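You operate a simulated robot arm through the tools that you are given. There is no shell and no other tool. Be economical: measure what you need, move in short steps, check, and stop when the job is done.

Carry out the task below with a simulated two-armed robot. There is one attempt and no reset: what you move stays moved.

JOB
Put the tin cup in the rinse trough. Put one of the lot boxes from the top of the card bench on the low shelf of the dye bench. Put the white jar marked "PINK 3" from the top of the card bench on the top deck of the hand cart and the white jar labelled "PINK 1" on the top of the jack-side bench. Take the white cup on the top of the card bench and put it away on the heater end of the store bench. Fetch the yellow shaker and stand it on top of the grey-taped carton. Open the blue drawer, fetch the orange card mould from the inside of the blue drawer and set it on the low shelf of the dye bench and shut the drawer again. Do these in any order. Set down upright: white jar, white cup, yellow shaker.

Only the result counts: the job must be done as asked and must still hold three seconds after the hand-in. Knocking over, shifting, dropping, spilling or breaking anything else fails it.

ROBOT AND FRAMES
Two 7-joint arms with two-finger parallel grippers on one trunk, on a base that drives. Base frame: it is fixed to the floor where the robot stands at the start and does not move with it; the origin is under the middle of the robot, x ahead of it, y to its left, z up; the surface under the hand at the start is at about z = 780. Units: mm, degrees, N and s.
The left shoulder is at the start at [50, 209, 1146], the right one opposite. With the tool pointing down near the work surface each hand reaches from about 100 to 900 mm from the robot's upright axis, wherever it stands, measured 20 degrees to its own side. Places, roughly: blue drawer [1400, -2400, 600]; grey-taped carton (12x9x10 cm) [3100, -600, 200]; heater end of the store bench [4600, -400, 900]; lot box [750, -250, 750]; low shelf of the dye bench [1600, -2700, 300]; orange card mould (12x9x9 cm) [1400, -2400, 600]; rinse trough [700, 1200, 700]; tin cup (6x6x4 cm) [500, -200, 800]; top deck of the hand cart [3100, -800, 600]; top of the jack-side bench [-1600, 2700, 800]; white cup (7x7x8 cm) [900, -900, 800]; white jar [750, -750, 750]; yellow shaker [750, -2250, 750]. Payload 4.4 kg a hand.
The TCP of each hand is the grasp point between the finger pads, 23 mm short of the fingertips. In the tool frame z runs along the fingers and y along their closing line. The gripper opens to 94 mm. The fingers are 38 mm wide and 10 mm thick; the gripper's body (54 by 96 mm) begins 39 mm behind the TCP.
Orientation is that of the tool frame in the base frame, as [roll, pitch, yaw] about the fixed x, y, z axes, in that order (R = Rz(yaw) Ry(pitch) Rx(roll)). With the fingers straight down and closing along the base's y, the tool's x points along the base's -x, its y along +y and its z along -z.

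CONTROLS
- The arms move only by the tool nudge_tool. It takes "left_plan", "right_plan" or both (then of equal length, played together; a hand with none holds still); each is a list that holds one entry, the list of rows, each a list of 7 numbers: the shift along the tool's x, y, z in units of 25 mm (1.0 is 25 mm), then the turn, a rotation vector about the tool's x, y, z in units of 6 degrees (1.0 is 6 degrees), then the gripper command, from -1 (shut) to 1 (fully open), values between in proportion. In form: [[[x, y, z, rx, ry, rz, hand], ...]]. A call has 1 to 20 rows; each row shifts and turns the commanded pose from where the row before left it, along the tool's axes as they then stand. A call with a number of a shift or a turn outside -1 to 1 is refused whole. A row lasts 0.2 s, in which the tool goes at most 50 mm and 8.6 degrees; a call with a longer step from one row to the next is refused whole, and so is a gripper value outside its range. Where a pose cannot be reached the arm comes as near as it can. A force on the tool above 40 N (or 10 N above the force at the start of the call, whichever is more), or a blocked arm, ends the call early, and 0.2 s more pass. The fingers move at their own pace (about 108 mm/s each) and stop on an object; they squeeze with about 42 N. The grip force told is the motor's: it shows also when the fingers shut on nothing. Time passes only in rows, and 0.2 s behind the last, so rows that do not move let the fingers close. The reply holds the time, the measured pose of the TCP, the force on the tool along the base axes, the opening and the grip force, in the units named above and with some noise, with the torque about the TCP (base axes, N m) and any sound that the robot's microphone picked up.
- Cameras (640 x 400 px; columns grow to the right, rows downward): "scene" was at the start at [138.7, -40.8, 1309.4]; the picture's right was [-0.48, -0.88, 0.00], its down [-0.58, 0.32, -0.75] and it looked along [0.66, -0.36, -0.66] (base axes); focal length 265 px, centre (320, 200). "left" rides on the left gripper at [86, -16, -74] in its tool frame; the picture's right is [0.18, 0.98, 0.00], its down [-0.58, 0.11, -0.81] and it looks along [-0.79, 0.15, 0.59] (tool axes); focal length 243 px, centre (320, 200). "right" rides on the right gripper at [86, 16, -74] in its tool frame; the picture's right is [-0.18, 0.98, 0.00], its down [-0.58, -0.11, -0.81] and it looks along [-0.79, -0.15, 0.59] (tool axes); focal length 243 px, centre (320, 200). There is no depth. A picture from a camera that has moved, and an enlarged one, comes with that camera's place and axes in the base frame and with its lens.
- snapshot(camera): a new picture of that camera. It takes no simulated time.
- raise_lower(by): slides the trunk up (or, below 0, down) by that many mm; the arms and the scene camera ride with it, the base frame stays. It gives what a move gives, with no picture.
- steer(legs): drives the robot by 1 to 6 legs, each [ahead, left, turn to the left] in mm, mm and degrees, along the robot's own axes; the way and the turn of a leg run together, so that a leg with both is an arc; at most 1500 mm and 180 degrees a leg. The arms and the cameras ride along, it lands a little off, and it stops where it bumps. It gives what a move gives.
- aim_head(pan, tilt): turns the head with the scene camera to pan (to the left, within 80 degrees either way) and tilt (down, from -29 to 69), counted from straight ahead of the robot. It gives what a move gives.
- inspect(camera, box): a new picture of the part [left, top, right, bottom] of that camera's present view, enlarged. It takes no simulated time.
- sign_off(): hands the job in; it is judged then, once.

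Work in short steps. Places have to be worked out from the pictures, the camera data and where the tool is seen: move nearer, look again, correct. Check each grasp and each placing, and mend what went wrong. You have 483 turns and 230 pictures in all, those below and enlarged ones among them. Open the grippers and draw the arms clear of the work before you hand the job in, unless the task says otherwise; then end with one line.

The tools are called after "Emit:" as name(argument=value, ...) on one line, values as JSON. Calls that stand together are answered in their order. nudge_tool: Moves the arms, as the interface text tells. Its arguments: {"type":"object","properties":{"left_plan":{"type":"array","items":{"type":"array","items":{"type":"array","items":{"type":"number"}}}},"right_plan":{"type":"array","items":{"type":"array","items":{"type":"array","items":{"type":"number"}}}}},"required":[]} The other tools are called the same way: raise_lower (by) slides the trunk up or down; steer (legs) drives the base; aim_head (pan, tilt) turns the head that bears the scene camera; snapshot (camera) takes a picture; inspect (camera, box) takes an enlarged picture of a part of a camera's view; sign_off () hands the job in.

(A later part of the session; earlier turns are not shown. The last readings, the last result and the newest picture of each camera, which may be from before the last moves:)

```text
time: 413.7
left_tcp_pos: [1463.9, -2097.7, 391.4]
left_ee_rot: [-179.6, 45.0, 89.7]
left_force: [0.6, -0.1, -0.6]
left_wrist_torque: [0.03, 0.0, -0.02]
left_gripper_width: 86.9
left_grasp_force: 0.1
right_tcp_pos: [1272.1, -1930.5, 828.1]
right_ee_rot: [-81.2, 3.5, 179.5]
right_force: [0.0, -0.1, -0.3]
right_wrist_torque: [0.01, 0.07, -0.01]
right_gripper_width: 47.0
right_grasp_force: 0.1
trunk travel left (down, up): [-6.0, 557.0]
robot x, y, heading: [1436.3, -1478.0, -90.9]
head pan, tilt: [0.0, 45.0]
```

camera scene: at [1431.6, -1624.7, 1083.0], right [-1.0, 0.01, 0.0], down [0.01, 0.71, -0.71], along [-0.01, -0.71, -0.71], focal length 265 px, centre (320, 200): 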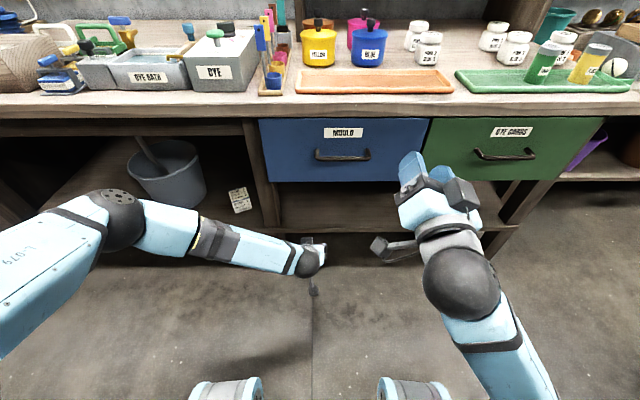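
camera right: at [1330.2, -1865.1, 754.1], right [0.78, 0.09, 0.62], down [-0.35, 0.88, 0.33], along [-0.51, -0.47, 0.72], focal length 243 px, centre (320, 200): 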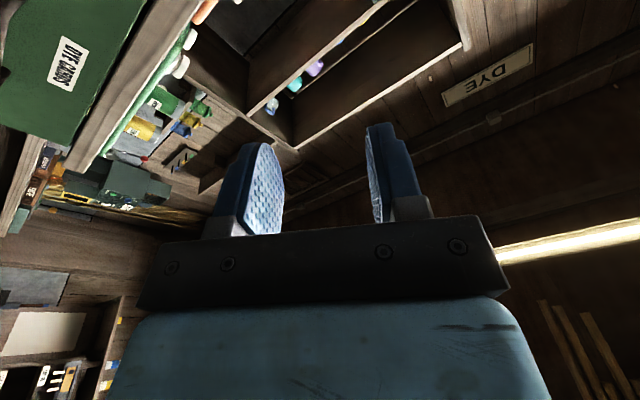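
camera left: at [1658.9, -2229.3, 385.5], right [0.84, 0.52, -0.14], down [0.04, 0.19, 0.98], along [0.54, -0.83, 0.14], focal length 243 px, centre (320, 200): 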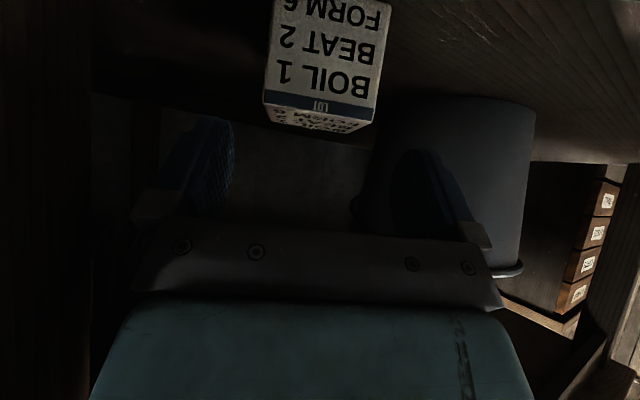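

Now the fingers close vertically. I level the pitch and line up in front of the handle.

Emit:
nudge_tool(right_plan=[[[0, 0, 0, -0.73, 0, 0, 0.4], [0, 0, 0, -0.73, 0, 0, 0.4], [-0.46, 0.92, 0, 0, 0, 0, 0.4], [-0.46, 0.92, 0, 0, 0, 0, 0.4], [-0.46, 0.92, 0, 0, 0, 0, 0.4], [-0.46, 0.92, 0, 0, 0, 0, 0.4], [-0.46, 0.92, 0, 0, 0, 0, 0.4], [-0.46, 0.92, 0, 0, 0, 0, 0.4], [-0.46, 0.92, 0, 0, 0, 0, 0.4], [-0.46, 0.92, 0, 0, 0, 0, 0.4]]])

Emit:
snapshot(camera="right")

Emit:
snapshot(camera="scene")

```text
time: 415.1
left_tcp_pos: [1467.2, -2097.8, 406.6]
left_ee_rot: [-179.0, 46.1, 90.2]
left_force: [0.4, -1.2, 0.7]
left_wrist_torque: [0.05, 0.04, 0.0]
left_gripper_width: 87.0
left_grasp_force: 0.1
right_tcp_pos: [1277.7, -1939.0, 843.0]
right_ee_rot: [-75.9, -0.5, 177.3]
right_force: [-0.2, 0.5, -0.6]
right_wrist_torque: [0.03, 0.01, 0.02]
right_gripper_width: 65.9
right_grasp_force: 0.1
right hand out of reach, approached as far as the arm can: row 2
trunk travel left (down, up): [-6.0, 557.0]
robot x, y, heading: [1437.2, -1477.2, -90.6]
head pan, tilt: [0.0, 45.0]
stopped in row 6 (right hand): the arm was blocked; the commanded pose is now the measured one
```

```text
111 pictures are left
camera right: at [1193.6, -1864.5, 812.1], right [0.16, -0.25, -0.95], down [0.62, 0.78, -0.1], along [0.77, -0.57, 0.28], focal length 243 px, centre (320, 200)
```

right: 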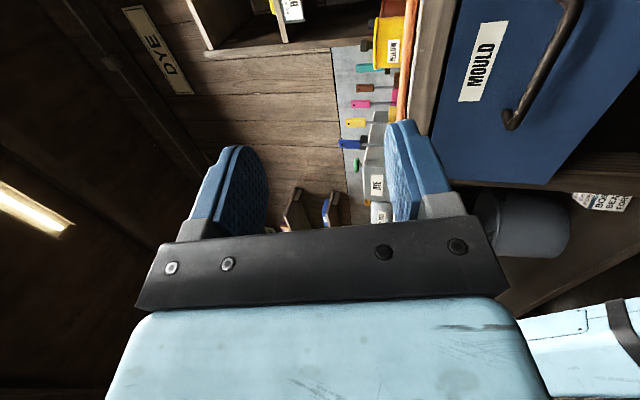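

```text
110 pictures are left
camera scene: at [1435.3, -1613.6, 1092.1], right [-1.0, 0.01, 0.0], down [0.0, 0.7, -0.72], along [-0.01, -0.72, -0.7], focal length 265 px, centre (320, 200)
```

scene: 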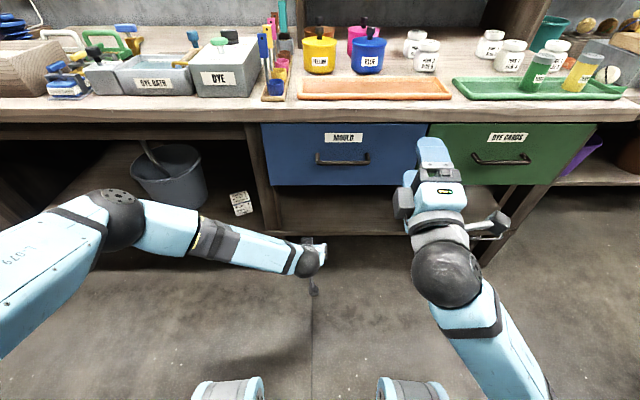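

The arm pressed on the robot's own base and lifted it slightly. I extend the hand forward away from the body.

Emit:
nudge_tool(right_plan=[[[0, -0.3, 0.5, 0, 0, 0, 0.4], [0, 0, 1, 0, 0, 0, 0.4], [0, 0, 1, 0, 0, 0, 0.4], [0, 0, 1, 0, 0, 0, 0.4], [0, 0, 1, 0, 0, 0, 0.4], [0, 0, 1, 0, 0, 0, 0.4], [0, 0, 1, 0, 0, 0, 0.4]]])

Emit:
snapshot(camera="scene")

```text
time: 416.7
left_tcp_pos: [1465.0, -2097.9, 392.2]
left_ee_rot: [-179.4, 44.9, 89.8]
left_force: [-0.3, 0.2, 0.8]
left_wrist_torque: [-0.01, -0.01, 0.0]
left_gripper_width: 87.0
left_grasp_force: 0.0
right_tcp_pos: [1274.2, -2109.3, 857.7]
right_ee_rot: [-78.3, -0.7, 177.5]
right_force: [0.0, -0.2, 0.4]
right_wrist_torque: [-0.03, 0.02, -0.03]
right_gripper_width: 65.7
right_grasp_force: 0.1
trunk travel left (down, up): [-6.0, 557.0]
robot x, y, heading: [1433.9, -1478.7, -90.7]
head pan, tilt: [0.0, 45.0]
```

```text
109 pictures are left
camera scene: at [1431.4, -1626.4, 1085.0], right [-1.0, 0.01, 0.0], down [0.01, 0.71, -0.71], along [-0.01, -0.71, -0.71], focal length 265 px, centre (320, 200)
```

scene: 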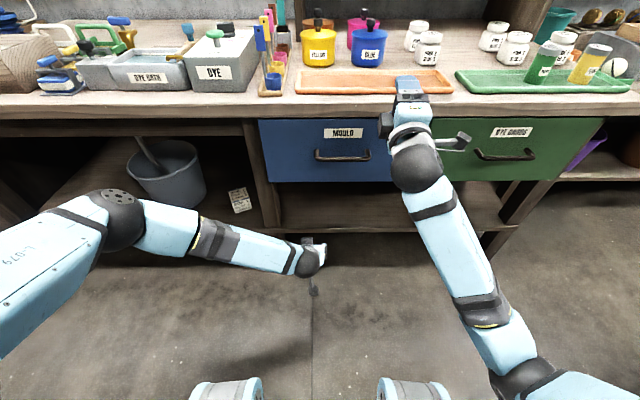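

Level again. I raise the trunk 200 mm for elbow room, then bring the hand down to the handle height and level it.

Emit:
raise_lower(by=200)

Emit:
nudge_tool(right_plan=[[[0, 0, 0, -0.97, 0, 0, 0.4], [0, 0, 0, -0.97, 0, 0, 0.4], [-0.36, 0.9, -0.1, 0, 0, 0, 0.4], [-0.36, 0.9, -0.1, 0, 0, 0, 0.4], [-0.36, 0.9, -0.1, 0, 0, 0, 0.4], [-0.36, 0.9, -0.1, 0, 0, 0, 0.4], [-0.36, 0.9, -0.1, 0, 0, 0, 0.4], [-0.36, 0.9, -0.1, 0, 0, 0, 0.4], [-0.36, 0.9, -0.1, 0, 0, 0, 0.4], [-0.36, 0.9, 0, 0, 0, 0, 0.4], [-0.36, 0.9, 0, 0, 0, 0, 0.4]]])

Emit:
snapshot(camera="scene")

```text
time: 418.9
left_tcp_pos: [1465.3, -2098.6, 592.8]
left_ee_rot: [-179.5, 45.0, 89.7]
left_force: [0.8, -1.1, 0.4]
left_wrist_torque: [0.02, -0.02, -0.03]
left_gripper_width: 86.8
left_grasp_force: 0.1
right_tcp_pos: [1274.3, -2110.0, 1058.8]
right_ee_rot: [-78.4, -0.9, 177.5]
right_force: [1.0, 0.8, 0.6]
right_wrist_torque: [-0.01, 0.02, 0.0]
right_gripper_width: 65.6
right_grasp_force: 0.1
trunk travel left (down, up): [-206.0, 357.0]
robot x, y, heading: [1435.3, -1477.4, -90.5]
head pan, tilt: [0.0, 45.0]
```

```text
time: 421.3
left_tcp_pos: [1464.0, -2098.9, 594.9]
left_ee_rot: [-179.4, 45.0, 89.8]
left_force: [0.2, 0.7, 0.1]
left_wrist_torque: [0.01, -0.01, 0.02]
left_gripper_width: 87.2
left_grasp_force: 0.0
right_tcp_pos: [1335.5, -2103.6, 859.8]
right_ee_rot: [-88.8, -2.8, 176.7]
right_force: [-0.3, 0.2, 1.0]
right_wrist_torque: [0.03, 0.0, 0.02]
right_gripper_width: 65.8
right_grasp_force: 0.0
trunk travel left (down, up): [-206.0, 357.0]
robot x, y, heading: [1433.4, -1479.1, -90.6]
head pan, tilt: [0.0, 45.0]
```

```text
108 pictures are left
camera scene: at [1431.4, -1626.5, 1286.4], right [-1.0, 0.01, 0.0], down [0.01, 0.71, -0.71], along [-0.01, -0.71, -0.71], focal length 265 px, centre (320, 200)
```

scene: 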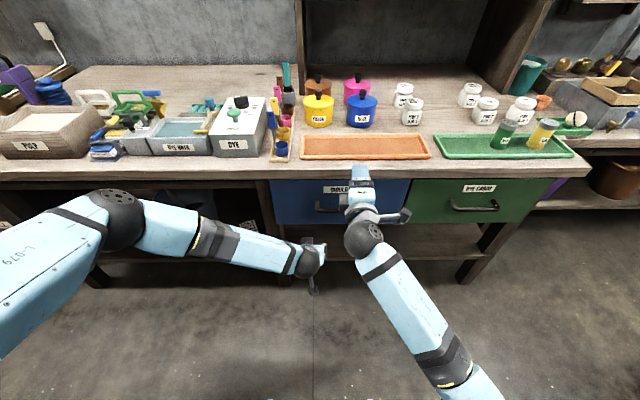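

I lower the right hand to the handle height while moving the left hand aside.

Emit:
nudge_tool(right_plan=[[[-0.1, 0.95, 0, 0, 0, 0, 0.4], [-0.1, 0.95, 0, 0, 0, 0, 0.4], [-0.1, 0.95, 0, 0, 0, 0, 0.4], [-0.1, 0.95, 0, 0, 0, 0, 0.4], [-0.1, 0.95, 0, 0, 0, 0, 0.4], [-0.1, 0.95, 0, 0, 0, 0, 0.4], [-0.1, 0.95, 0, 0, 0, 0, 0.4], [-0.1, 0.95, 0, 0, 0, 0, 0.4]]], left_plan=[[[0.5, 0.9, -0.5, 0, 0, 0, 0.4], [0.5, 0.9, -0.5, 0, 0, 0, 0.4], [0.3, 0.9, -0.3, 0, 0, 0, 0.4], [0, 0.9, 0, 0, 0, 0, 0.4], [0, 0.9, 0, 0, 0, 0, 0.4], [0, 0.9, 0, 0, 0, 0, 0.4], [0, 0.9, 0, 0, 0, 0, 0.4], [0, 0.9, 0, 0, 0, 0, 0.4]]])

Emit:
snapshot(camera="right")

Emit:
snapshot(camera="scene")

```text
time: 423.3
left_tcp_pos: [1574.2, -2068.1, 603.6]
left_ee_rot: [179.9, 44.3, 89.7]
left_force: [-0.1, 0.7, -0.7]
left_wrist_torque: [0.01, -0.03, -0.02]
left_gripper_width: 66.1
left_grasp_force: 0.0
left hand out of reach, approached as far as the arm can: row 4, 5, 6, 7, 8
right_tcp_pos: [1320.2, -2119.1, 668.1]
right_ee_rot: [-87.6, -4.9, 175.8]
right_force: [-0.4, -0.4, 0.6]
right_wrist_torque: [0.03, 0.0, -0.01]
right_gripper_width: 65.8
right_grasp_force: 0.2
trunk travel left (down, up): [-206.0, 357.0]
robot x, y, heading: [1436.2, -1474.8, -90.7]
head pan, tilt: [0.0, 45.0]
stopped in row 8 (right hand): the arm was blocked; the commanded pose is now the measured one
```

```text
107 pictures are left
camera right: at [1238.9, -2037.2, 658.1], right [0.1, -0.05, -0.99], down [0.64, 0.76, 0.03], along [0.76, -0.64, 0.11], focal length 243 px, centre (320, 200)
```

right: 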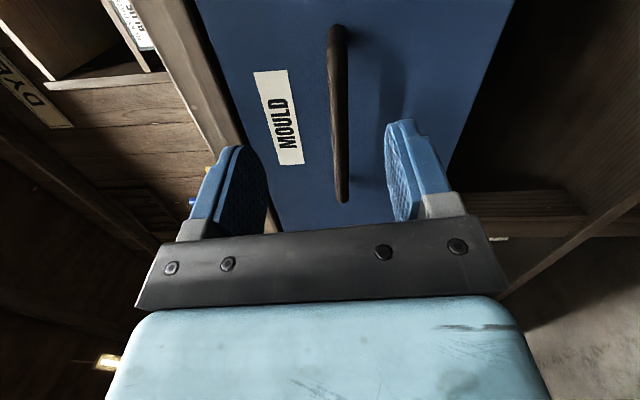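

```text
106 pictures are left
camera scene: at [1431.3, -1626.8, 1282.1], right [-1.0, 0.01, 0.0], down [0.01, 0.71, -0.71], along [-0.01, -0.71, -0.71], focal length 265 px, centre (320, 200)
```

scene: 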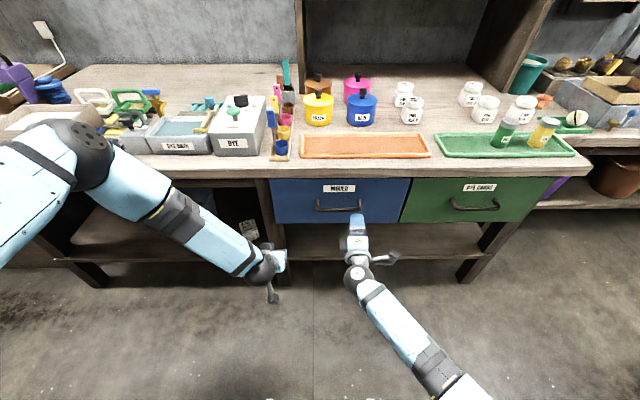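

The handle bar shows at z ≈ 660, x 1295–1477, between the finger levels. I lower 8 mm by trunk and drive forward and left to bring the fingers around it.

Emit:
raise_lower(by=-8)

Emit:
steer(legs=[[85, 60, 0]])

Emit:
snapshot(camera="right")

```text
time: 423.8
left_tcp_pos: [1574.0, -2067.8, 598.1]
left_ee_rot: [179.9, 44.4, 89.8]
left_force: [-0.1, -0.5, 0.5]
left_wrist_torque: [0.0, -0.03, 0.02]
left_gripper_width: 65.8
left_grasp_force: 0.1
right_tcp_pos: [1319.9, -2118.8, 662.9]
right_ee_rot: [-87.6, -4.9, 175.8]
right_force: [1.4, 0.3, 0.6]
right_wrist_torque: [-0.03, 0.02, -0.01]
right_gripper_width: 65.7
right_grasp_force: 0.0
trunk travel left (down, up): [-198.0, 365.0]
robot x, y, heading: [1437.7, -1474.2, -90.3]
head pan, tilt: [0.0, 45.0]
```

```text
time: 425.0
left_tcp_pos: [1634.0, -2153.7, 599.0]
left_ee_rot: [179.9, 44.3, 90.0]
left_force: [0.1, -0.4, -0.5]
left_wrist_torque: [-0.06, -0.02, 0.02]
left_gripper_width: 65.7
left_grasp_force: 0.0
right_tcp_pos: [1380.8, -2204.1, 662.6]
right_ee_rot: [-87.6, -4.7, 175.8]
right_force: [0.1, 0.2, -0.4]
right_wrist_torque: [-0.04, 0.02, -0.01]
right_gripper_width: 65.9
right_grasp_force: 0.2
trunk travel left (down, up): [-198.0, 365.0]
robot x, y, heading: [1495.2, -1564.1, -90.5]
head pan, tilt: [0.0, 45.0]
```

```text
105 pictures are left
camera right: at [1298.6, -2122.3, 652.5], right [0.1, -0.05, -0.99], down [0.64, 0.77, 0.03], along [0.76, -0.64, 0.11], focal length 243 px, centre (320, 200)
```

right: 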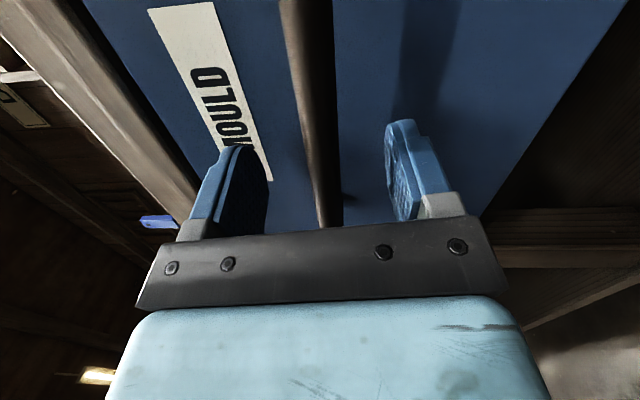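

The bar lies between the fingers about at the grasp point. I close on it.

Emit:
nudge_tool(right_plan=[[[0, 0, 0, 0, 0, 0, -1], [0, 0, 0, 0, 0, 0, -1], [0, 0, 0, 0, 0, 0, -1], [0, 0, 0, 0, 0, 0, -1]]])

Emit:
snapshot(camera="right")

```text
time: 426.0
left_tcp_pos: [1633.4, -2154.1, 597.6]
left_ee_rot: [179.8, 44.1, 89.8]
left_force: [1.1, -0.5, -0.6]
left_wrist_torque: [0.02, 0.01, -0.02]
left_gripper_width: 65.8
left_grasp_force: 0.0
right_tcp_pos: [1379.4, -2204.4, 660.1]
right_ee_rot: [-87.9, -4.9, 175.8]
right_force: [0.6, 3.7, -21.7]
right_wrist_torque: [0.0, -1.89, 0.04]
right_gripper_width: 16.8
right_grasp_force: 44.3
trunk travel left (down, up): [-198.0, 365.0]
robot x, y, heading: [1494.0, -1564.7, -90.4]
head pan, tilt: [0.0, 45.0]
```

```text
104 pictures are left
camera right: at [1297.6, -2122.2, 649.9], right [0.1, -0.04, -0.99], down [0.64, 0.77, 0.03], along [0.76, -0.64, 0.1], focal length 243 px, centre (320, 200)
```

right: 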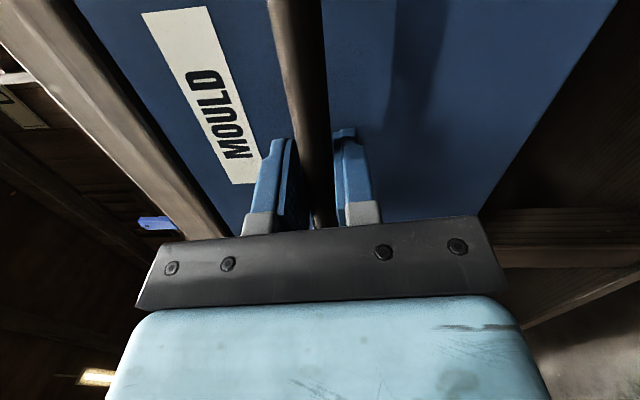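

The bar is gripped (16.8 mm). I pull the drawer by driving straight back.

Emit:
steer(legs=[[-120, 0, 0]])

Emit:
snapshot(camera="scene")

```text
time: 427.3
left_tcp_pos: [1633.8, -2035.2, 597.5]
left_ee_rot: [179.7, 44.2, 89.7]
left_force: [0.3, 0.4, -0.9]
left_wrist_torque: [-0.02, 0.02, 0.02]
left_gripper_width: 65.8
left_grasp_force: 0.1
right_tcp_pos: [1380.0, -2084.7, 659.3]
right_ee_rot: [-87.8, -4.9, 175.6]
right_force: [-18.5, 1.7, -25.9]
right_wrist_torque: [0.01, -1.71, -0.01]
right_gripper_width: 16.8
right_grasp_force: 45.0
trunk travel left (down, up): [-198.0, 365.0]
robot x, y, heading: [1494.9, -1447.0, -90.6]
head pan, tilt: [0.0, 45.0]
```

```text
103 pictures are left
camera scene: at [1489.6, -1594.7, 1276.8], right [-1.0, 0.01, 0.0], down [0.01, 0.71, -0.71], along [-0.01, -0.71, -0.71], focal length 265 px, centre (320, 200)
```

scene: 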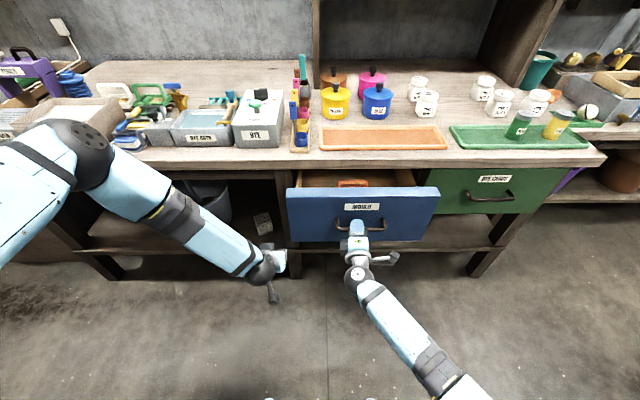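

The drawer slides; the orange mould shows inside. I pull further.

Emit:
steer(legs=[[-140, 0, 0]])

Emit:
snapshot(camera="scene")

```text
time: 428.6
left_tcp_pos: [1635.5, -1894.1, 599.4]
left_ee_rot: [179.7, 44.3, 89.8]
left_force: [-0.6, 0.3, 0.6]
left_wrist_torque: [0.01, -0.01, -0.01]
left_gripper_width: 65.7
left_grasp_force: 0.1
right_tcp_pos: [1380.3, -1944.3, 660.3]
right_ee_rot: [-87.8, -4.9, 175.6]
right_force: [-18.4, -0.7, -14.2]
right_wrist_torque: [-0.01, -1.72, 0.19]
right_gripper_width: 16.9
right_grasp_force: 44.4
trunk travel left (down, up): [-198.0, 365.0]
robot x, y, heading: [1495.2, -1302.4, -90.9]
head pan, tilt: [0.0, 45.0]
```

```text
102 pictures are left
camera scene: at [1491.0, -1453.0, 1276.9], right [-1.0, 0.01, 0.0], down [0.01, 0.71, -0.71], along [-0.01, -0.71, -0.71], focal length 265 px, centre (320, 200)
```

scene: 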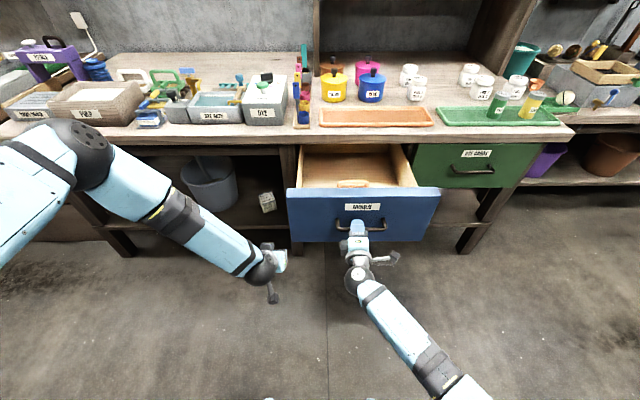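

The drawer is open ~260 mm with the mould near its front. I release the handle and back away.

Emit:
nudge_tool(right_plan=[[[0, 0, 0, 0, 0, 0, 0], [0, 0, 0, 0, 0, 0, 0.5], [0, 0, -0.5, 0, 0, 0, 0.5], [0, 0, -1, 0, 0, 0, 0.5], [0, 0, -1, 0, 0, 0, 0.5], [0, 0, -1, 0, 0, 0, 0.5]]])

Emit:
raise_lower(by=190)

Emit:
aim_head(pan=0, tilt=40)

Emit:
snapshot(camera="scene")

```text
time: 430.2
left_tcp_pos: [1635.4, -1893.9, 599.4]
left_ee_rot: [179.9, 44.4, 89.9]
left_force: [-0.1, -0.2, 0.2]
left_wrist_torque: [0.03, -0.02, -0.02]
left_gripper_width: 65.9
left_grasp_force: 0.0
right_tcp_pos: [1362.9, -1885.5, 683.9]
right_ee_rot: [-84.2, -6.0, 174.0]
right_force: [1.0, -0.5, -1.0]
right_wrist_torque: [-0.01, 0.0, 0.02]
right_gripper_width: 70.3
right_grasp_force: 0.1
trunk travel left (down, up): [-198.0, 365.0]
robot x, y, heading: [1496.0, -1305.6, -90.5]
head pan, tilt: [0.0, 45.0]
stopped in row 6 (right hand): the arm was blocked; the commanded pose is now the measured one
```

```text
time: 432.3
left_tcp_pos: [1636.7, -1894.0, 787.9]
left_ee_rot: [179.9, 44.4, 89.9]
left_force: [-0.5, 0.8, -0.5]
left_wrist_torque: [0.01, 0.0, 0.04]
left_gripper_width: 65.9
left_grasp_force: 0.1
right_tcp_pos: [1363.7, -1885.5, 874.6]
right_ee_rot: [-84.2, -5.9, 174.0]
right_force: [0.5, 0.6, -0.3]
right_wrist_torque: [-0.02, 0.04, -0.01]
right_gripper_width: 70.2
right_grasp_force: 0.1
trunk travel left (down, up): [-388.0, 175.0]
robot x, y, heading: [1495.0, -1303.2, -90.5]
head pan, tilt: [0.0, 45.0]
```

```text
time: 432.9
left_tcp_pos: [1635.8, -1893.4, 787.8]
left_ee_rot: [179.9, 44.4, 90.0]
left_force: [0.4, 0.1, -0.3]
left_wrist_torque: [0.02, 0.03, 0.03]
left_gripper_width: 65.9
left_grasp_force: 0.1
right_tcp_pos: [1363.9, -1886.0, 874.2]
right_ee_rot: [-84.3, -6.0, 173.9]
right_force: [-0.1, 0.4, 0.2]
right_wrist_torque: [0.0, -0.01, 0.02]
right_gripper_width: 70.6
right_grasp_force: 0.0
trunk travel left (down, up): [-388.0, 175.0]
robot x, y, heading: [1495.0, -1304.0, -90.2]
head pan, tilt: [0.0, 40.0]
```

```text
101 pictures are left
camera scene: at [1492.7, -1455.4, 1474.3], right [-1.0, 0.01, 0.0], down [0.01, 0.64, -0.77], along [-0.01, -0.77, -0.64], focal length 265 px, centre (320, 200)
```

scene: 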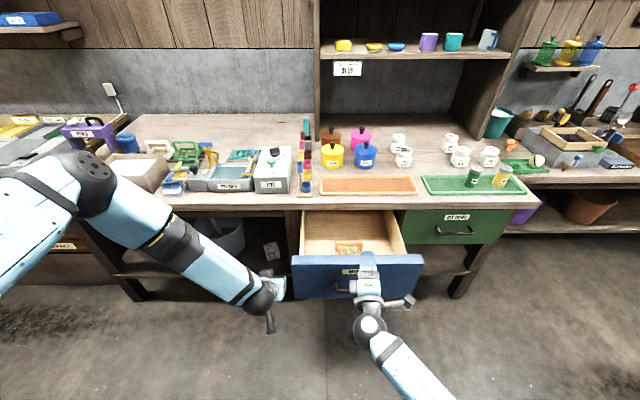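

I turn the right hand back to pointing down: first unroll, then pitch down.

Emit:
nudge_tool(right_plan=[[[0, 0, 0.5, 0, 0, 1, 1], [0, 0, 0.5, 0, 0, 1, 1], [0, 0, 0, 0, 0, 1, 1], [0, 0, 0, 0, 0, 1, 1], [0, 0, 0, 0, 0, 1, 1], [0, 0, 0, 0, 0, 1, 1], [0, 0, 0, 0, 0, 1, 1], [0, 0, 0, 0, 0, 1, 1], [0, 0, 0, 0, 0, 1, 1], [0, 0, 0, 0, 0, 1, 1], [0, 0, 0, 0, 0, 1, 1], [0, 0, 0, 0, 0, 1, 1], [0, 0, 0, 0, 0, 1, 1], [0, 0, 0, 0, 0, 1, 1], [0, 0, 0, 0, 0, 1, 1]]], left_plan=[[[0, 0, 0, 0, 0, 0, 1], [0, 0, 0, 0, 0.93, 0, 1], [0, 0, 0, 0, 0.93, 0, 1], [0, 0, 0, 0, 0.93, 0, 1], [0, 0, 0, 0, 0.93, 0, 1], [0, 0, 0, 0, 0.93, 0, 1], [0, 0, 0, 0, 0.93, 0, 1], [0, 0, 0, 0, 0.93, 0, 1], [0, 0, 0, 0, 0.9, 0, 1], [0, 0, 0, 0, 0, 0, 1], [0, 0, 0, 0, 0, 0, 1], [0, 0, 0, 0, 0, 0, 1], [0, 0, 0, 0, 0, 0, 1], [0, 0, 0, 0, 0, 0, 1], [0, 0, 0, 0, 0, 0, 1]]])

Emit:
nudge_tool(right_plan=[[[0, 0, 0, 0, 1, 0, 1], [0, 0, 0, 0, 1, 0, 1], [0, 0, 0, 0, 1, 0, 1], [0, 0, 0, 0, 1, 0, 1], [0, 0, 0, 0, 1, 0, 1], [0, 0, 0, 0, 1, 0, 1], [0, 0, 0, 0, 1, 0, 1], [0, 0, 0, 0, 1, 0, 1], [0, 0, 0, 0, 1, 0, 1], [0, 0, 0, 0, 1, 0, 1], [0, 0, 0, 0, 1, 0, 1], [0, 0, 0, 0, 1, 0, 1], [0, 0, 0, 0, 1, 0, 1], [0, 0, 0, 0, 1, 0, 1], [0, 0, 0, 0, 1, 0, 1]]])

Emit:
snapshot(camera="right")

```text
time: 436.1
left_tcp_pos: [1635.5, -1894.1, 788.4]
left_ee_rot: [179.9, -0.2, 90.0]
left_force: [0.1, -0.6, 0.2]
left_wrist_torque: [0.01, 0.02, -0.02]
left_gripper_width: 93.8
left_grasp_force: 0.1
right_tcp_pos: [1360.8, -1910.3, 876.4]
right_ee_rot: [-46.0, 81.7, -141.9]
right_force: [0.2, -0.6, 0.9]
right_wrist_torque: [-0.01, 0.02, -0.01]
right_gripper_width: 94.0
right_grasp_force: 0.0
trunk travel left (down, up): [-388.0, 175.0]
robot x, y, heading: [1497.6, -1300.3, -90.4]
head pan, tilt: [0.0, 40.0]
```

```text
time: 438.9
left_tcp_pos: [1635.7, -1893.9, 789.9]
left_ee_rot: [179.9, 0.0, 90.0]
left_force: [0.4, 0.3, -0.5]
left_wrist_torque: [-0.03, 0.0, -0.02]
left_gripper_width: 94.2
left_grasp_force: 0.1
right_tcp_pos: [1283.7, -1910.7, 859.5]
right_ee_rot: [-165.4, 20.9, 87.3]
right_force: [-0.6, 0.4, 0.4]
right_wrist_torque: [0.02, 0.0, 0.01]
right_gripper_width: 93.9
right_grasp_force: 0.1
trunk travel left (down, up): [-388.0, 175.0]
robot x, y, heading: [1499.0, -1302.9, -90.3]
head pan, tilt: [0.0, 40.0]
stopped in row 13 (right hand): the arm was blocked; the commanded pose is now the measured one
```

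```text
100 pictures are left
camera right: at [1323.4, -1806.8, 893.1], right [0.94, -0.3, -0.17], down [0.09, -0.26, 0.96], along [-0.34, -0.92, -0.22], focal length 243 px, centre (320, 200)
```

right: 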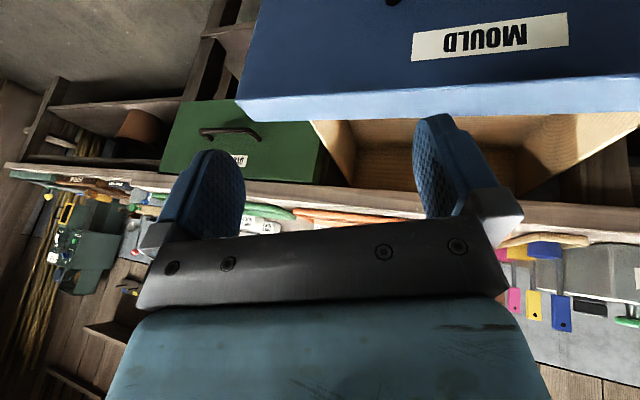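

The left hand now points down; the right needs a small fix. I straighten it while raising it a bit.

Emit:
nudge_tool(right_plan=[[[0, -0.6, -0.6, -0.46, 0.7, 0, 1], [0, -0.6, -0.6, -0.46, 0.7, 0, 1], [0, -0.6, -0.6, -0.46, 0.7, 0, 1], [0, -0.6, -0.6, -0.46, 0.7, 0, 1], [0, -0.6, -0.6, -0.46, 0.7, 0, 1]]])

Emit:
steer(legs=[[230, 0, 0], [0, -190, 0]])

Emit:
aim_head(pan=8, tilt=55)

Emit:
snapshot(camera="scene")

```text
time: 440.3
left_tcp_pos: [1634.6, -1892.2, 789.5]
left_ee_rot: [179.8, -0.1, 89.9]
left_force: [-0.1, 0.1, 0.0]
left_wrist_torque: [-0.01, 0.01, 0.01]
left_gripper_width: 94.0
left_grasp_force: 0.1
right_tcp_pos: [1154.4, -1884.5, 940.8]
right_ee_rot: [-173.6, 0.6, 81.7]
right_force: [0.3, -0.8, -0.1]
right_wrist_torque: [0.05, -0.01, 0.02]
right_gripper_width: 93.9
right_grasp_force: 0.1
trunk travel left (down, up): [-388.0, 175.0]
robot x, y, heading: [1500.7, -1304.0, -90.6]
head pan, tilt: [0.0, 40.0]
stopped in row 5 (right hand): the arm was blocked; the commanded pose is now the measured one
```

```text
time: 443.9
left_tcp_pos: [1444.9, -2122.7, 789.6]
left_ee_rot: [179.9, -0.1, 90.1]
left_force: [-0.5, -0.8, -0.1]
left_wrist_torque: [-0.02, -0.01, 0.0]
left_gripper_width: 93.9
left_grasp_force: 0.1
right_tcp_pos: [965.7, -2114.8, 940.5]
right_ee_rot: [-173.6, 0.6, 82.1]
right_force: [-0.2, -0.5, -1.0]
right_wrist_torque: [0.02, 0.0, 0.02]
right_gripper_width: 94.2
right_grasp_force: 0.0
trunk travel left (down, up): [-388.0, 175.0]
robot x, y, heading: [1301.2, -1532.7, -90.3]
head pan, tilt: [0.0, 40.0]
```

```text
time: 444.7
left_tcp_pos: [1445.3, -2121.9, 788.4]
left_ee_rot: [179.9, -0.1, 90.1]
left_force: [-0.7, -0.2, 0.0]
left_wrist_torque: [-0.01, 0.0, 0.01]
left_gripper_width: 94.0
left_grasp_force: 0.2
right_tcp_pos: [965.2, -2113.7, 940.2]
right_ee_rot: [-173.5, 0.7, 82.0]
right_force: [-0.4, -0.1, 0.7]
right_wrist_torque: [0.01, -0.01, -0.02]
right_gripper_width: 93.7
right_grasp_force: 0.0
trunk travel left (down, up): [-388.0, 175.0]
robot x, y, heading: [1303.9, -1533.0, -90.5]
head pan, tilt: [8.0, 55.0]
```

```text
99 pictures are left
camera scene: at [1311.0, -1671.0, 1453.7], right [-0.99, -0.13, 0.0], down [-0.11, 0.81, -0.57], along [0.08, -0.57, -0.82], focal length 265 px, centre (320, 200)
```

scene: 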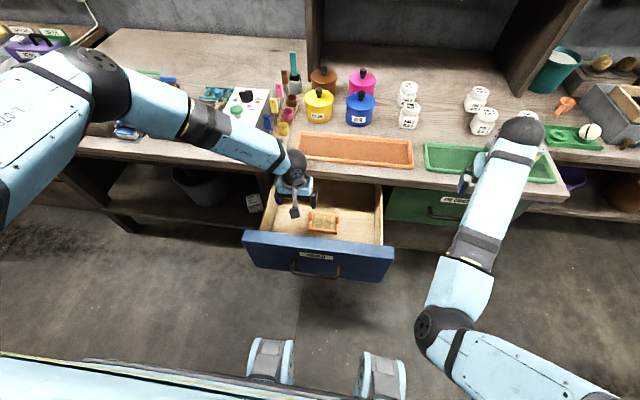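

The mould lies in the drawer. I zoom in.

Emit:
inspect(camera="scene", box=[240, 150, 400, 290])

Emit:
snapshot(camera="left")

```text
2.86 times, centred on (320, 220) of scene
camera zoom: at [1311.0, -1671.0, 1453.7], right [-0.99, -0.13, 0.0], down [-0.11, 0.81, -0.57], along [0.08, -0.57, -0.82], focal length 758 px, centre (320, 143)
```

zoom: 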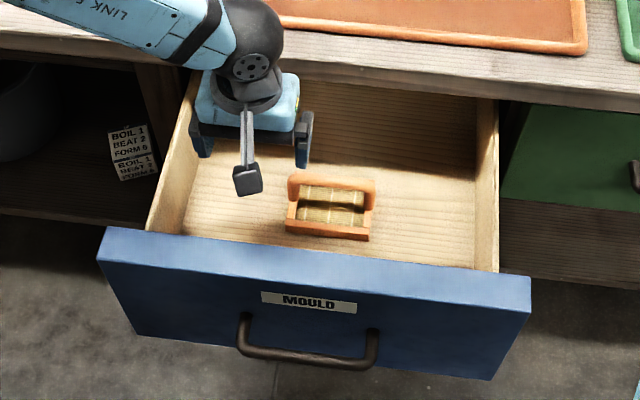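

```text
97 pictures are left
camera left: at [1427.5, -2035.8, 864.6], right [0.98, 0.19, 0.0], down [0.11, -0.58, 0.81], along [0.15, -0.79, -0.59], focal length 243 px, centre (320, 200)
```

left: 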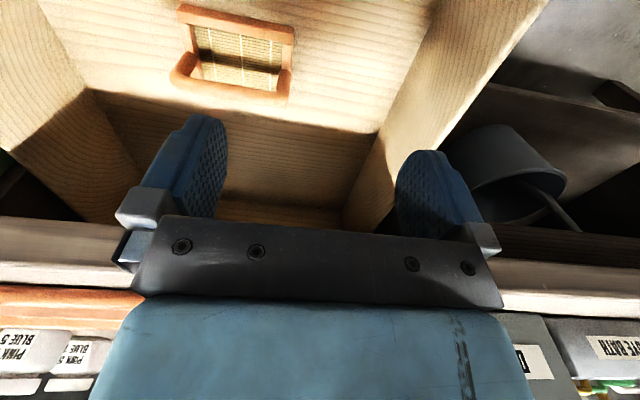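

The mould is a small frame with a carrying bar (along x) at about (1366, -2185, 620). I'll grip the bar: I turn the left hand 90° so its fingers close along y.

Emit:
nudge_tool(left_plan=[[[0, 0, -0.5, 0, 0, 1, 0.2], [0, 0, -0.5, 0, 0, 1, 0.2], [0, 0, -0.5, 0, 0, 1, 0.2], [0, 0, -0.5, 0, 0, 1, 0.2], [0, 0, 0, 0, 0, 1, 0.2], [0, 0, 0, 0, 0, 1, 0.2], [0, 0, 0, 0, 0, 1, 0.2], [0, 0, 0, 0, 0, 1, 0.2], [0, 0, 0, 0, 0, 1, 0.2], [0, 0, 0, 0, 0, 1, 0.2], [0, 0, 0, 0, 0, 1, 0.2], [0, 0, 0, 0, 0, 1, 0.2], [0, 0, 0, 0, 0, 1, 0.2], [0, 0, 0, 0, 0, 1, 0.2], [0, 0, 0, 0, 0, 1, 0.2]]])

Emit:
snapshot(camera="left")

```text
time: 447.9
left_tcp_pos: [1445.7, -2123.6, 840.0]
left_ee_rot: [179.9, -0.1, 33.2]
left_force: [-0.2, 0.0, -0.2]
left_wrist_torque: [0.04, -0.01, 0.01]
left_gripper_width: 56.3
left_grasp_force: 0.1
left hand out of reach, approached as far as the arm can: row 10, 11, 12, 13, 14, 15
right_tcp_pos: [964.4, -2115.0, 941.6]
right_ee_rot: [-173.6, 0.7, 82.0]
right_force: [0.5, 0.0, -0.1]
right_wrist_torque: [0.0, 0.03, 0.02]
right_gripper_width: 94.0
right_grasp_force: 0.0
trunk travel left (down, up): [-388.0, 175.0]
robot x, y, heading: [1301.4, -1530.4, -90.3]
head pan, tilt: [8.0, 55.0]
```

```text
96 pictures are left
camera left: at [1507.5, -2061.5, 914.7], right [0.69, -0.72, 0.0], down [-0.43, -0.41, 0.8], along [-0.58, -0.56, -0.59], focal length 243 px, centre (320, 200)
```

left: 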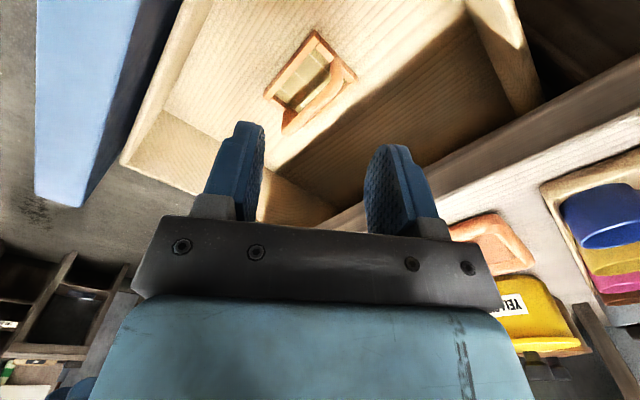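

The wrist stops at 57° of twist, so I turn the robot 20° right to make up most of the rest, and shift to keep the mould in reach.

Emit:
steer(legs=[[0, 0, -20], [-45, 125, 0]])

Emit:
snapshot(camera="left")

Emit:
aim_head(pan=15, tilt=50)

Emit:
snapshot(camera="scene")

```text
time: 450.7
left_tcp_pos: [1370.7, -2136.7, 838.9]
left_ee_rot: [-180.0, -0.1, 13.4]
left_force: [0.1, -1.1, 0.3]
left_wrist_torque: [0.04, -0.01, 0.03]
left_gripper_width: 56.8
left_grasp_force: 0.0
right_tcp_pos: [920.1, -1966.7, 941.4]
right_ee_rot: [-173.5, 0.5, 62.4]
right_force: [0.6, -0.6, 0.8]
right_wrist_torque: [-0.01, 0.0, 0.0]
right_gripper_width: 94.1
right_grasp_force: 0.1
trunk travel left (down, up): [-388.0, 175.0]
robot x, y, heading: [1437.1, -1534.0, -109.8]
head pan, tilt: [8.0, 55.0]
```

```text
95 pictures are left
camera left: at [1448.9, -2099.7, 914.7], right [0.41, -0.91, 0.0], down [-0.54, -0.24, 0.81], along [-0.74, -0.33, -0.59], focal length 243 px, centre (320, 200)
```

left: 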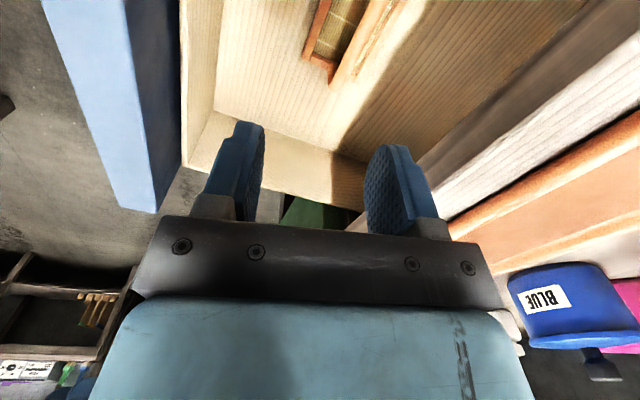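

```text
time: 451.4
left_tcp_pos: [1369.5, -2136.1, 840.1]
left_ee_rot: [180.0, 0.0, 13.3]
left_force: [-0.8, -0.1, 0.1]
left_wrist_torque: [0.01, -0.01, -0.02]
left_gripper_width: 56.4
left_grasp_force: 0.1
right_tcp_pos: [919.2, -1967.0, 941.1]
right_ee_rot: [-173.4, 0.6, 62.3]
right_force: [0.8, -0.9, -0.7]
right_wrist_torque: [0.02, 0.0, 0.01]
right_gripper_width: 94.0
right_grasp_force: 0.0
trunk travel left (down, up): [-388.0, 175.0]
robot x, y, heading: [1436.0, -1530.2, -110.1]
head pan, tilt: [15.0, 50.0]
```

```text
94 pictures are left
camera scene: at [1403.5, -1672.5, 1460.2], right [-1.0, 0.09, 0.0], down [0.07, 0.76, -0.64], along [-0.06, -0.64, -0.77], focal length 265 px, centre (320, 200)
```

scene: 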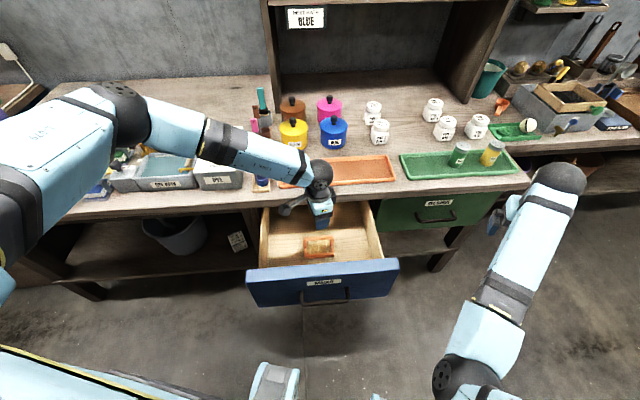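

The bar centre is near (1366, -2187). I move over it, then lean the hand 30° so the wrist stays on the robot's side.

Emit:
nudge_tool(left_plan=[[[-0.31, 0.975, 0, 0, 0, 0, 0.2], [-0.31, 0.975, 0, 0, 0, 0, 0.2], [0, 0, 0, -1, 0, 0, 0.2], [0, 0, 0, -1, 0, 0, 0.2], [0, 0, 0, -1, 0, 0, 0.2], [0, 0, 0, -1, 0, 0, 0.2], [0, 0, 0, -1, 0, 0, 0.2]]])

Emit:
snapshot(camera="left")

Emit:
snapshot(camera="scene")

```text
time: 453.0
left_tcp_pos: [1368.6, -2145.2, 839.9]
left_ee_rot: [149.9, -0.1, 13.4]
left_force: [0.0, -0.7, 0.0]
left_wrist_torque: [0.01, 0.01, -0.04]
left_gripper_width: 56.1
left_grasp_force: 0.0
left hand out of reach, approached as far as the arm can: row 1, 2
right_tcp_pos: [918.6, -1967.3, 939.8]
right_ee_rot: [-173.5, 0.6, 62.4]
right_force: [-0.1, 0.4, 0.4]
right_wrist_torque: [-0.02, 0.0, 0.0]
right_gripper_width: 93.8
right_grasp_force: 0.0
trunk travel left (down, up): [-388.0, 175.0]
robot x, y, heading: [1435.3, -1533.8, -109.8]
head pan, tilt: [15.0, 50.0]
```

```text
93 pictures are left
camera left: at [1439.8, -2074.2, 896.9], right [0.38, -0.78, 0.49], down [-0.64, 0.17, 0.75], along [-0.67, -0.6, -0.44], focal length 243 px, centre (320, 200)
```

left: 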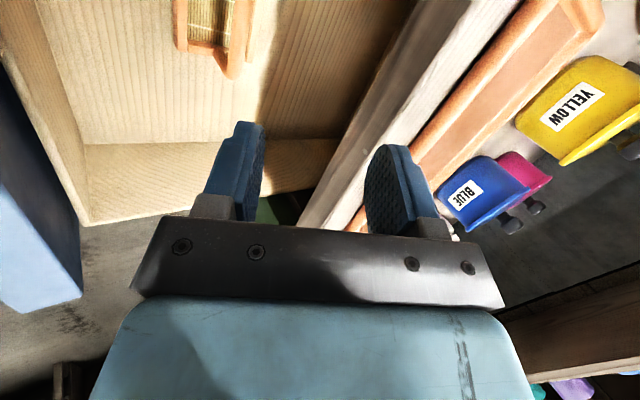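

```text
92 pictures are left
camera scene: at [1403.2, -1672.4, 1460.2], right [-1.0, 0.09, 0.0], down [0.07, 0.76, -0.64], along [-0.06, -0.64, -0.77], focal length 265 px, centre (320, 200)
```

scene: 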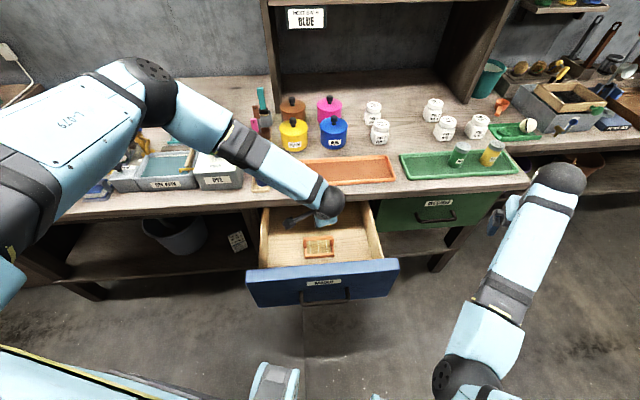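

I drive 45 mm closer toward the bench, then lower part way and check the forearm against the bench items.

Emit:
steer(legs=[[42, 15, 0]])

Emit:
nudge_tool(left_plan=[[[0, -0.5, 0.865, 0, 0, 0, 0.2], [0, -0.5, 0.865, 0, 0, 0, 0.2], [0, -0.5, 0.865, 0, 0, 0, 0.2], [0, -0.5, 0.865, 0, 0, 0, 0.2]]])

Emit:
snapshot(camera="scene")

Emit:
snapshot(camera="left")

```text
time: 453.9
left_tcp_pos: [1368.3, -2189.0, 837.8]
left_ee_rot: [150.1, -0.1, 13.4]
left_force: [-0.6, -0.1, -0.7]
left_wrist_torque: [-0.01, -0.01, -0.01]
left_gripper_width: 56.4
left_grasp_force: 0.0
right_tcp_pos: [919.4, -2010.5, 939.5]
right_ee_rot: [-173.5, 0.5, 62.3]
right_force: [1.0, 0.2, -0.1]
right_wrist_torque: [0.03, 0.02, 0.0]
right_gripper_width: 93.9
right_grasp_force: 0.1
trunk travel left (down, up): [-388.0, 175.0]
robot x, y, heading: [1434.1, -1577.2, -110.0]
head pan, tilt: [15.0, 50.0]
```

```text
time: 454.9
left_tcp_pos: [1369.0, -2189.3, 739.3]
left_ee_rot: [150.0, -0.1, 13.3]
left_force: [-0.9, 0.0, -0.1]
left_wrist_torque: [-0.02, -0.03, 0.01]
left_gripper_width: 56.5
left_grasp_force: 0.1
right_tcp_pos: [919.1, -2011.5, 940.5]
right_ee_rot: [-173.5, 0.6, 62.2]
right_force: [-0.1, 0.3, -0.3]
right_wrist_torque: [0.0, -0.01, 0.0]
right_gripper_width: 94.0
right_grasp_force: 0.0
trunk travel left (down, up): [-388.0, 175.0]
robot x, y, heading: [1438.7, -1574.9, -110.1]
head pan, tilt: [15.0, 50.0]
```

```text
91 pictures are left
camera scene: at [1402.9, -1717.4, 1460.2], right [-1.0, 0.09, 0.0], down [0.07, 0.76, -0.64], along [-0.06, -0.64, -0.77], focal length 265 px, centre (320, 200)
```

scene: 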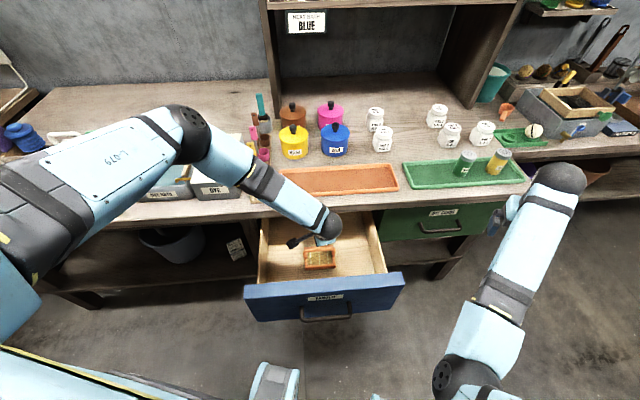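

```text
90 pictures are left
camera left: at [1439.3, -2119.2, 796.5], right [0.38, -0.79, 0.49], down [-0.64, 0.16, 0.75], along [-0.67, -0.6, -0.44], focal length 243 px, centre (320, 200)
```

left: 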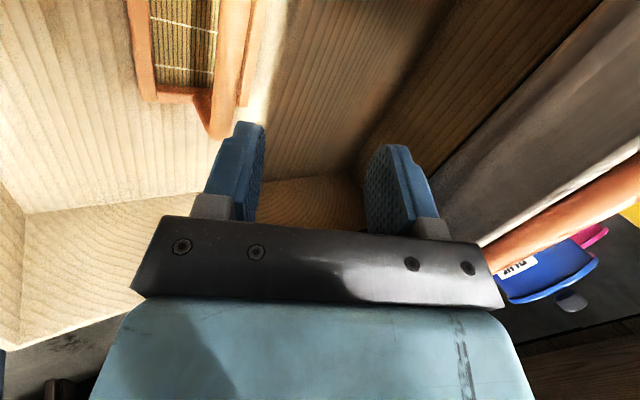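

Straight down leads onto the bar. I descend 95 mm more with fingers a bit wider.

Emit:
nudge_tool(left_plan=[[[0, -0.5, 0.865, 0, 0, 0, 0.5], [0, -0.5, 0.865, 0, 0, 0, 0.5], [0, -0.5, 0.865, 0, 0, 0, 0.5], [0, -0.35, 0.6, 0, 0, 0, 0.5]]])

Emit:
snapshot(camera="left")

Emit:
inspect(camera="scene", box=[240, 190, 420, 330])

```text
time: 455.9
left_tcp_pos: [1368.3, -2189.1, 648.3]
left_ee_rot: [150.0, -0.1, 13.4]
left_force: [-0.4, -0.2, -0.3]
left_wrist_torque: [-0.01, 0.02, 0.04]
left_gripper_width: 70.7
left_grasp_force: 0.1
right_tcp_pos: [919.8, -2009.9, 942.2]
right_ee_rot: [-173.5, 0.6, 62.3]
right_force: [0.5, 0.4, -0.5]
right_wrist_torque: [-0.02, 0.0, 0.02]
right_gripper_width: 93.7
right_grasp_force: 0.1
trunk travel left (down, up): [-388.0, 175.0]
robot x, y, heading: [1435.3, -1577.1, -110.0]
head pan, tilt: [15.0, 50.0]
```

```text
89 pictures are left
camera left: at [1439.4, -2118.6, 704.3], right [0.38, -0.79, 0.49], down [-0.64, 0.16, 0.75], along [-0.67, -0.6, -0.44], focal length 243 px, centre (320, 200)
```

left: 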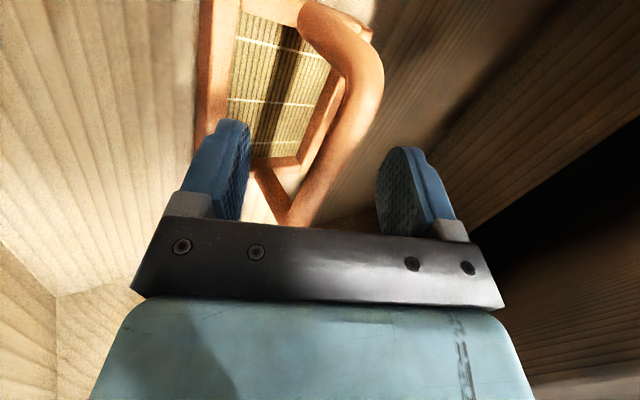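

```text
2.86 times, centred on (330, 260) of scene
camera zoom: at [1403.1, -1716.7, 1460.2], right [-1.0, 0.09, 0.0], down [0.07, 0.76, -0.64], along [-0.06, -0.64, -0.77], focal length 758 px, centre (291, 29)
```

zoom: 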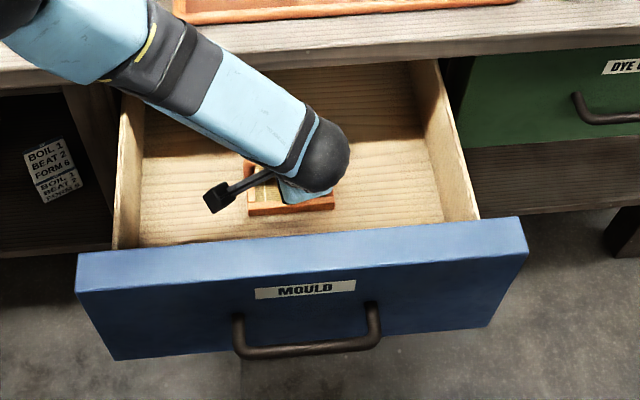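

Combining the views, the bar is at about (1369, -2164, 660) — already between the fingers, nearer the palm. I shift to centre it and close.

Emit:
nudge_tool(left_plan=[[[0, -0.3, -0.3, 0, 0, 0, 0.5], [0, -0.3, -0.3, 0, 0, 0, 0.5], [0, 0, 0, 0, 0, 0, -0.2], [0, 0, 0, 0, 0, 0, -1], [0, 0, 0, 0, 0, 0, -1], [0, 0, 0, 0, 0, 0, -1]]])

Emit:
snapshot(camera="left")

```text
time: 456.8
left_tcp_pos: [1362.8, -2177.0, 662.5]
left_ee_rot: [148.8, 0.1, 13.7]
left_force: [6.0, 1.2, 47.2]
left_wrist_torque: [-0.71, 0.11, -0.23]
left_gripper_width: 10.2
left_grasp_force: 40.6
right_tcp_pos: [920.1, -2008.5, 942.1]
right_ee_rot: [-173.6, 0.8, 62.3]
right_force: [-0.1, -0.6, -0.1]
right_wrist_torque: [-0.01, -0.01, -0.01]
right_gripper_width: 94.1
right_grasp_force: 0.1
trunk travel left (down, up): [-388.0, 175.0]
robot x, y, heading: [1435.5, -1573.1, -110.2]
head pan, tilt: [15.0, 50.0]
stopped in row 4 (left hand): the force on the tool passed its limit at 48 N (the readings are from after the stop); the commanded pose is now the measured one
```

```text
87 pictures are left
camera left: at [1434.4, -2105.3, 718.8], right [0.38, -0.77, 0.51], down [-0.64, 0.18, 0.75], along [-0.67, -0.61, -0.43], focal length 243 px, centre (320, 200)
```

left: 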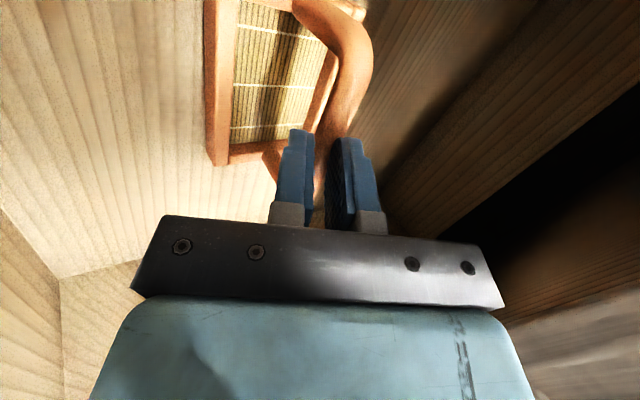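

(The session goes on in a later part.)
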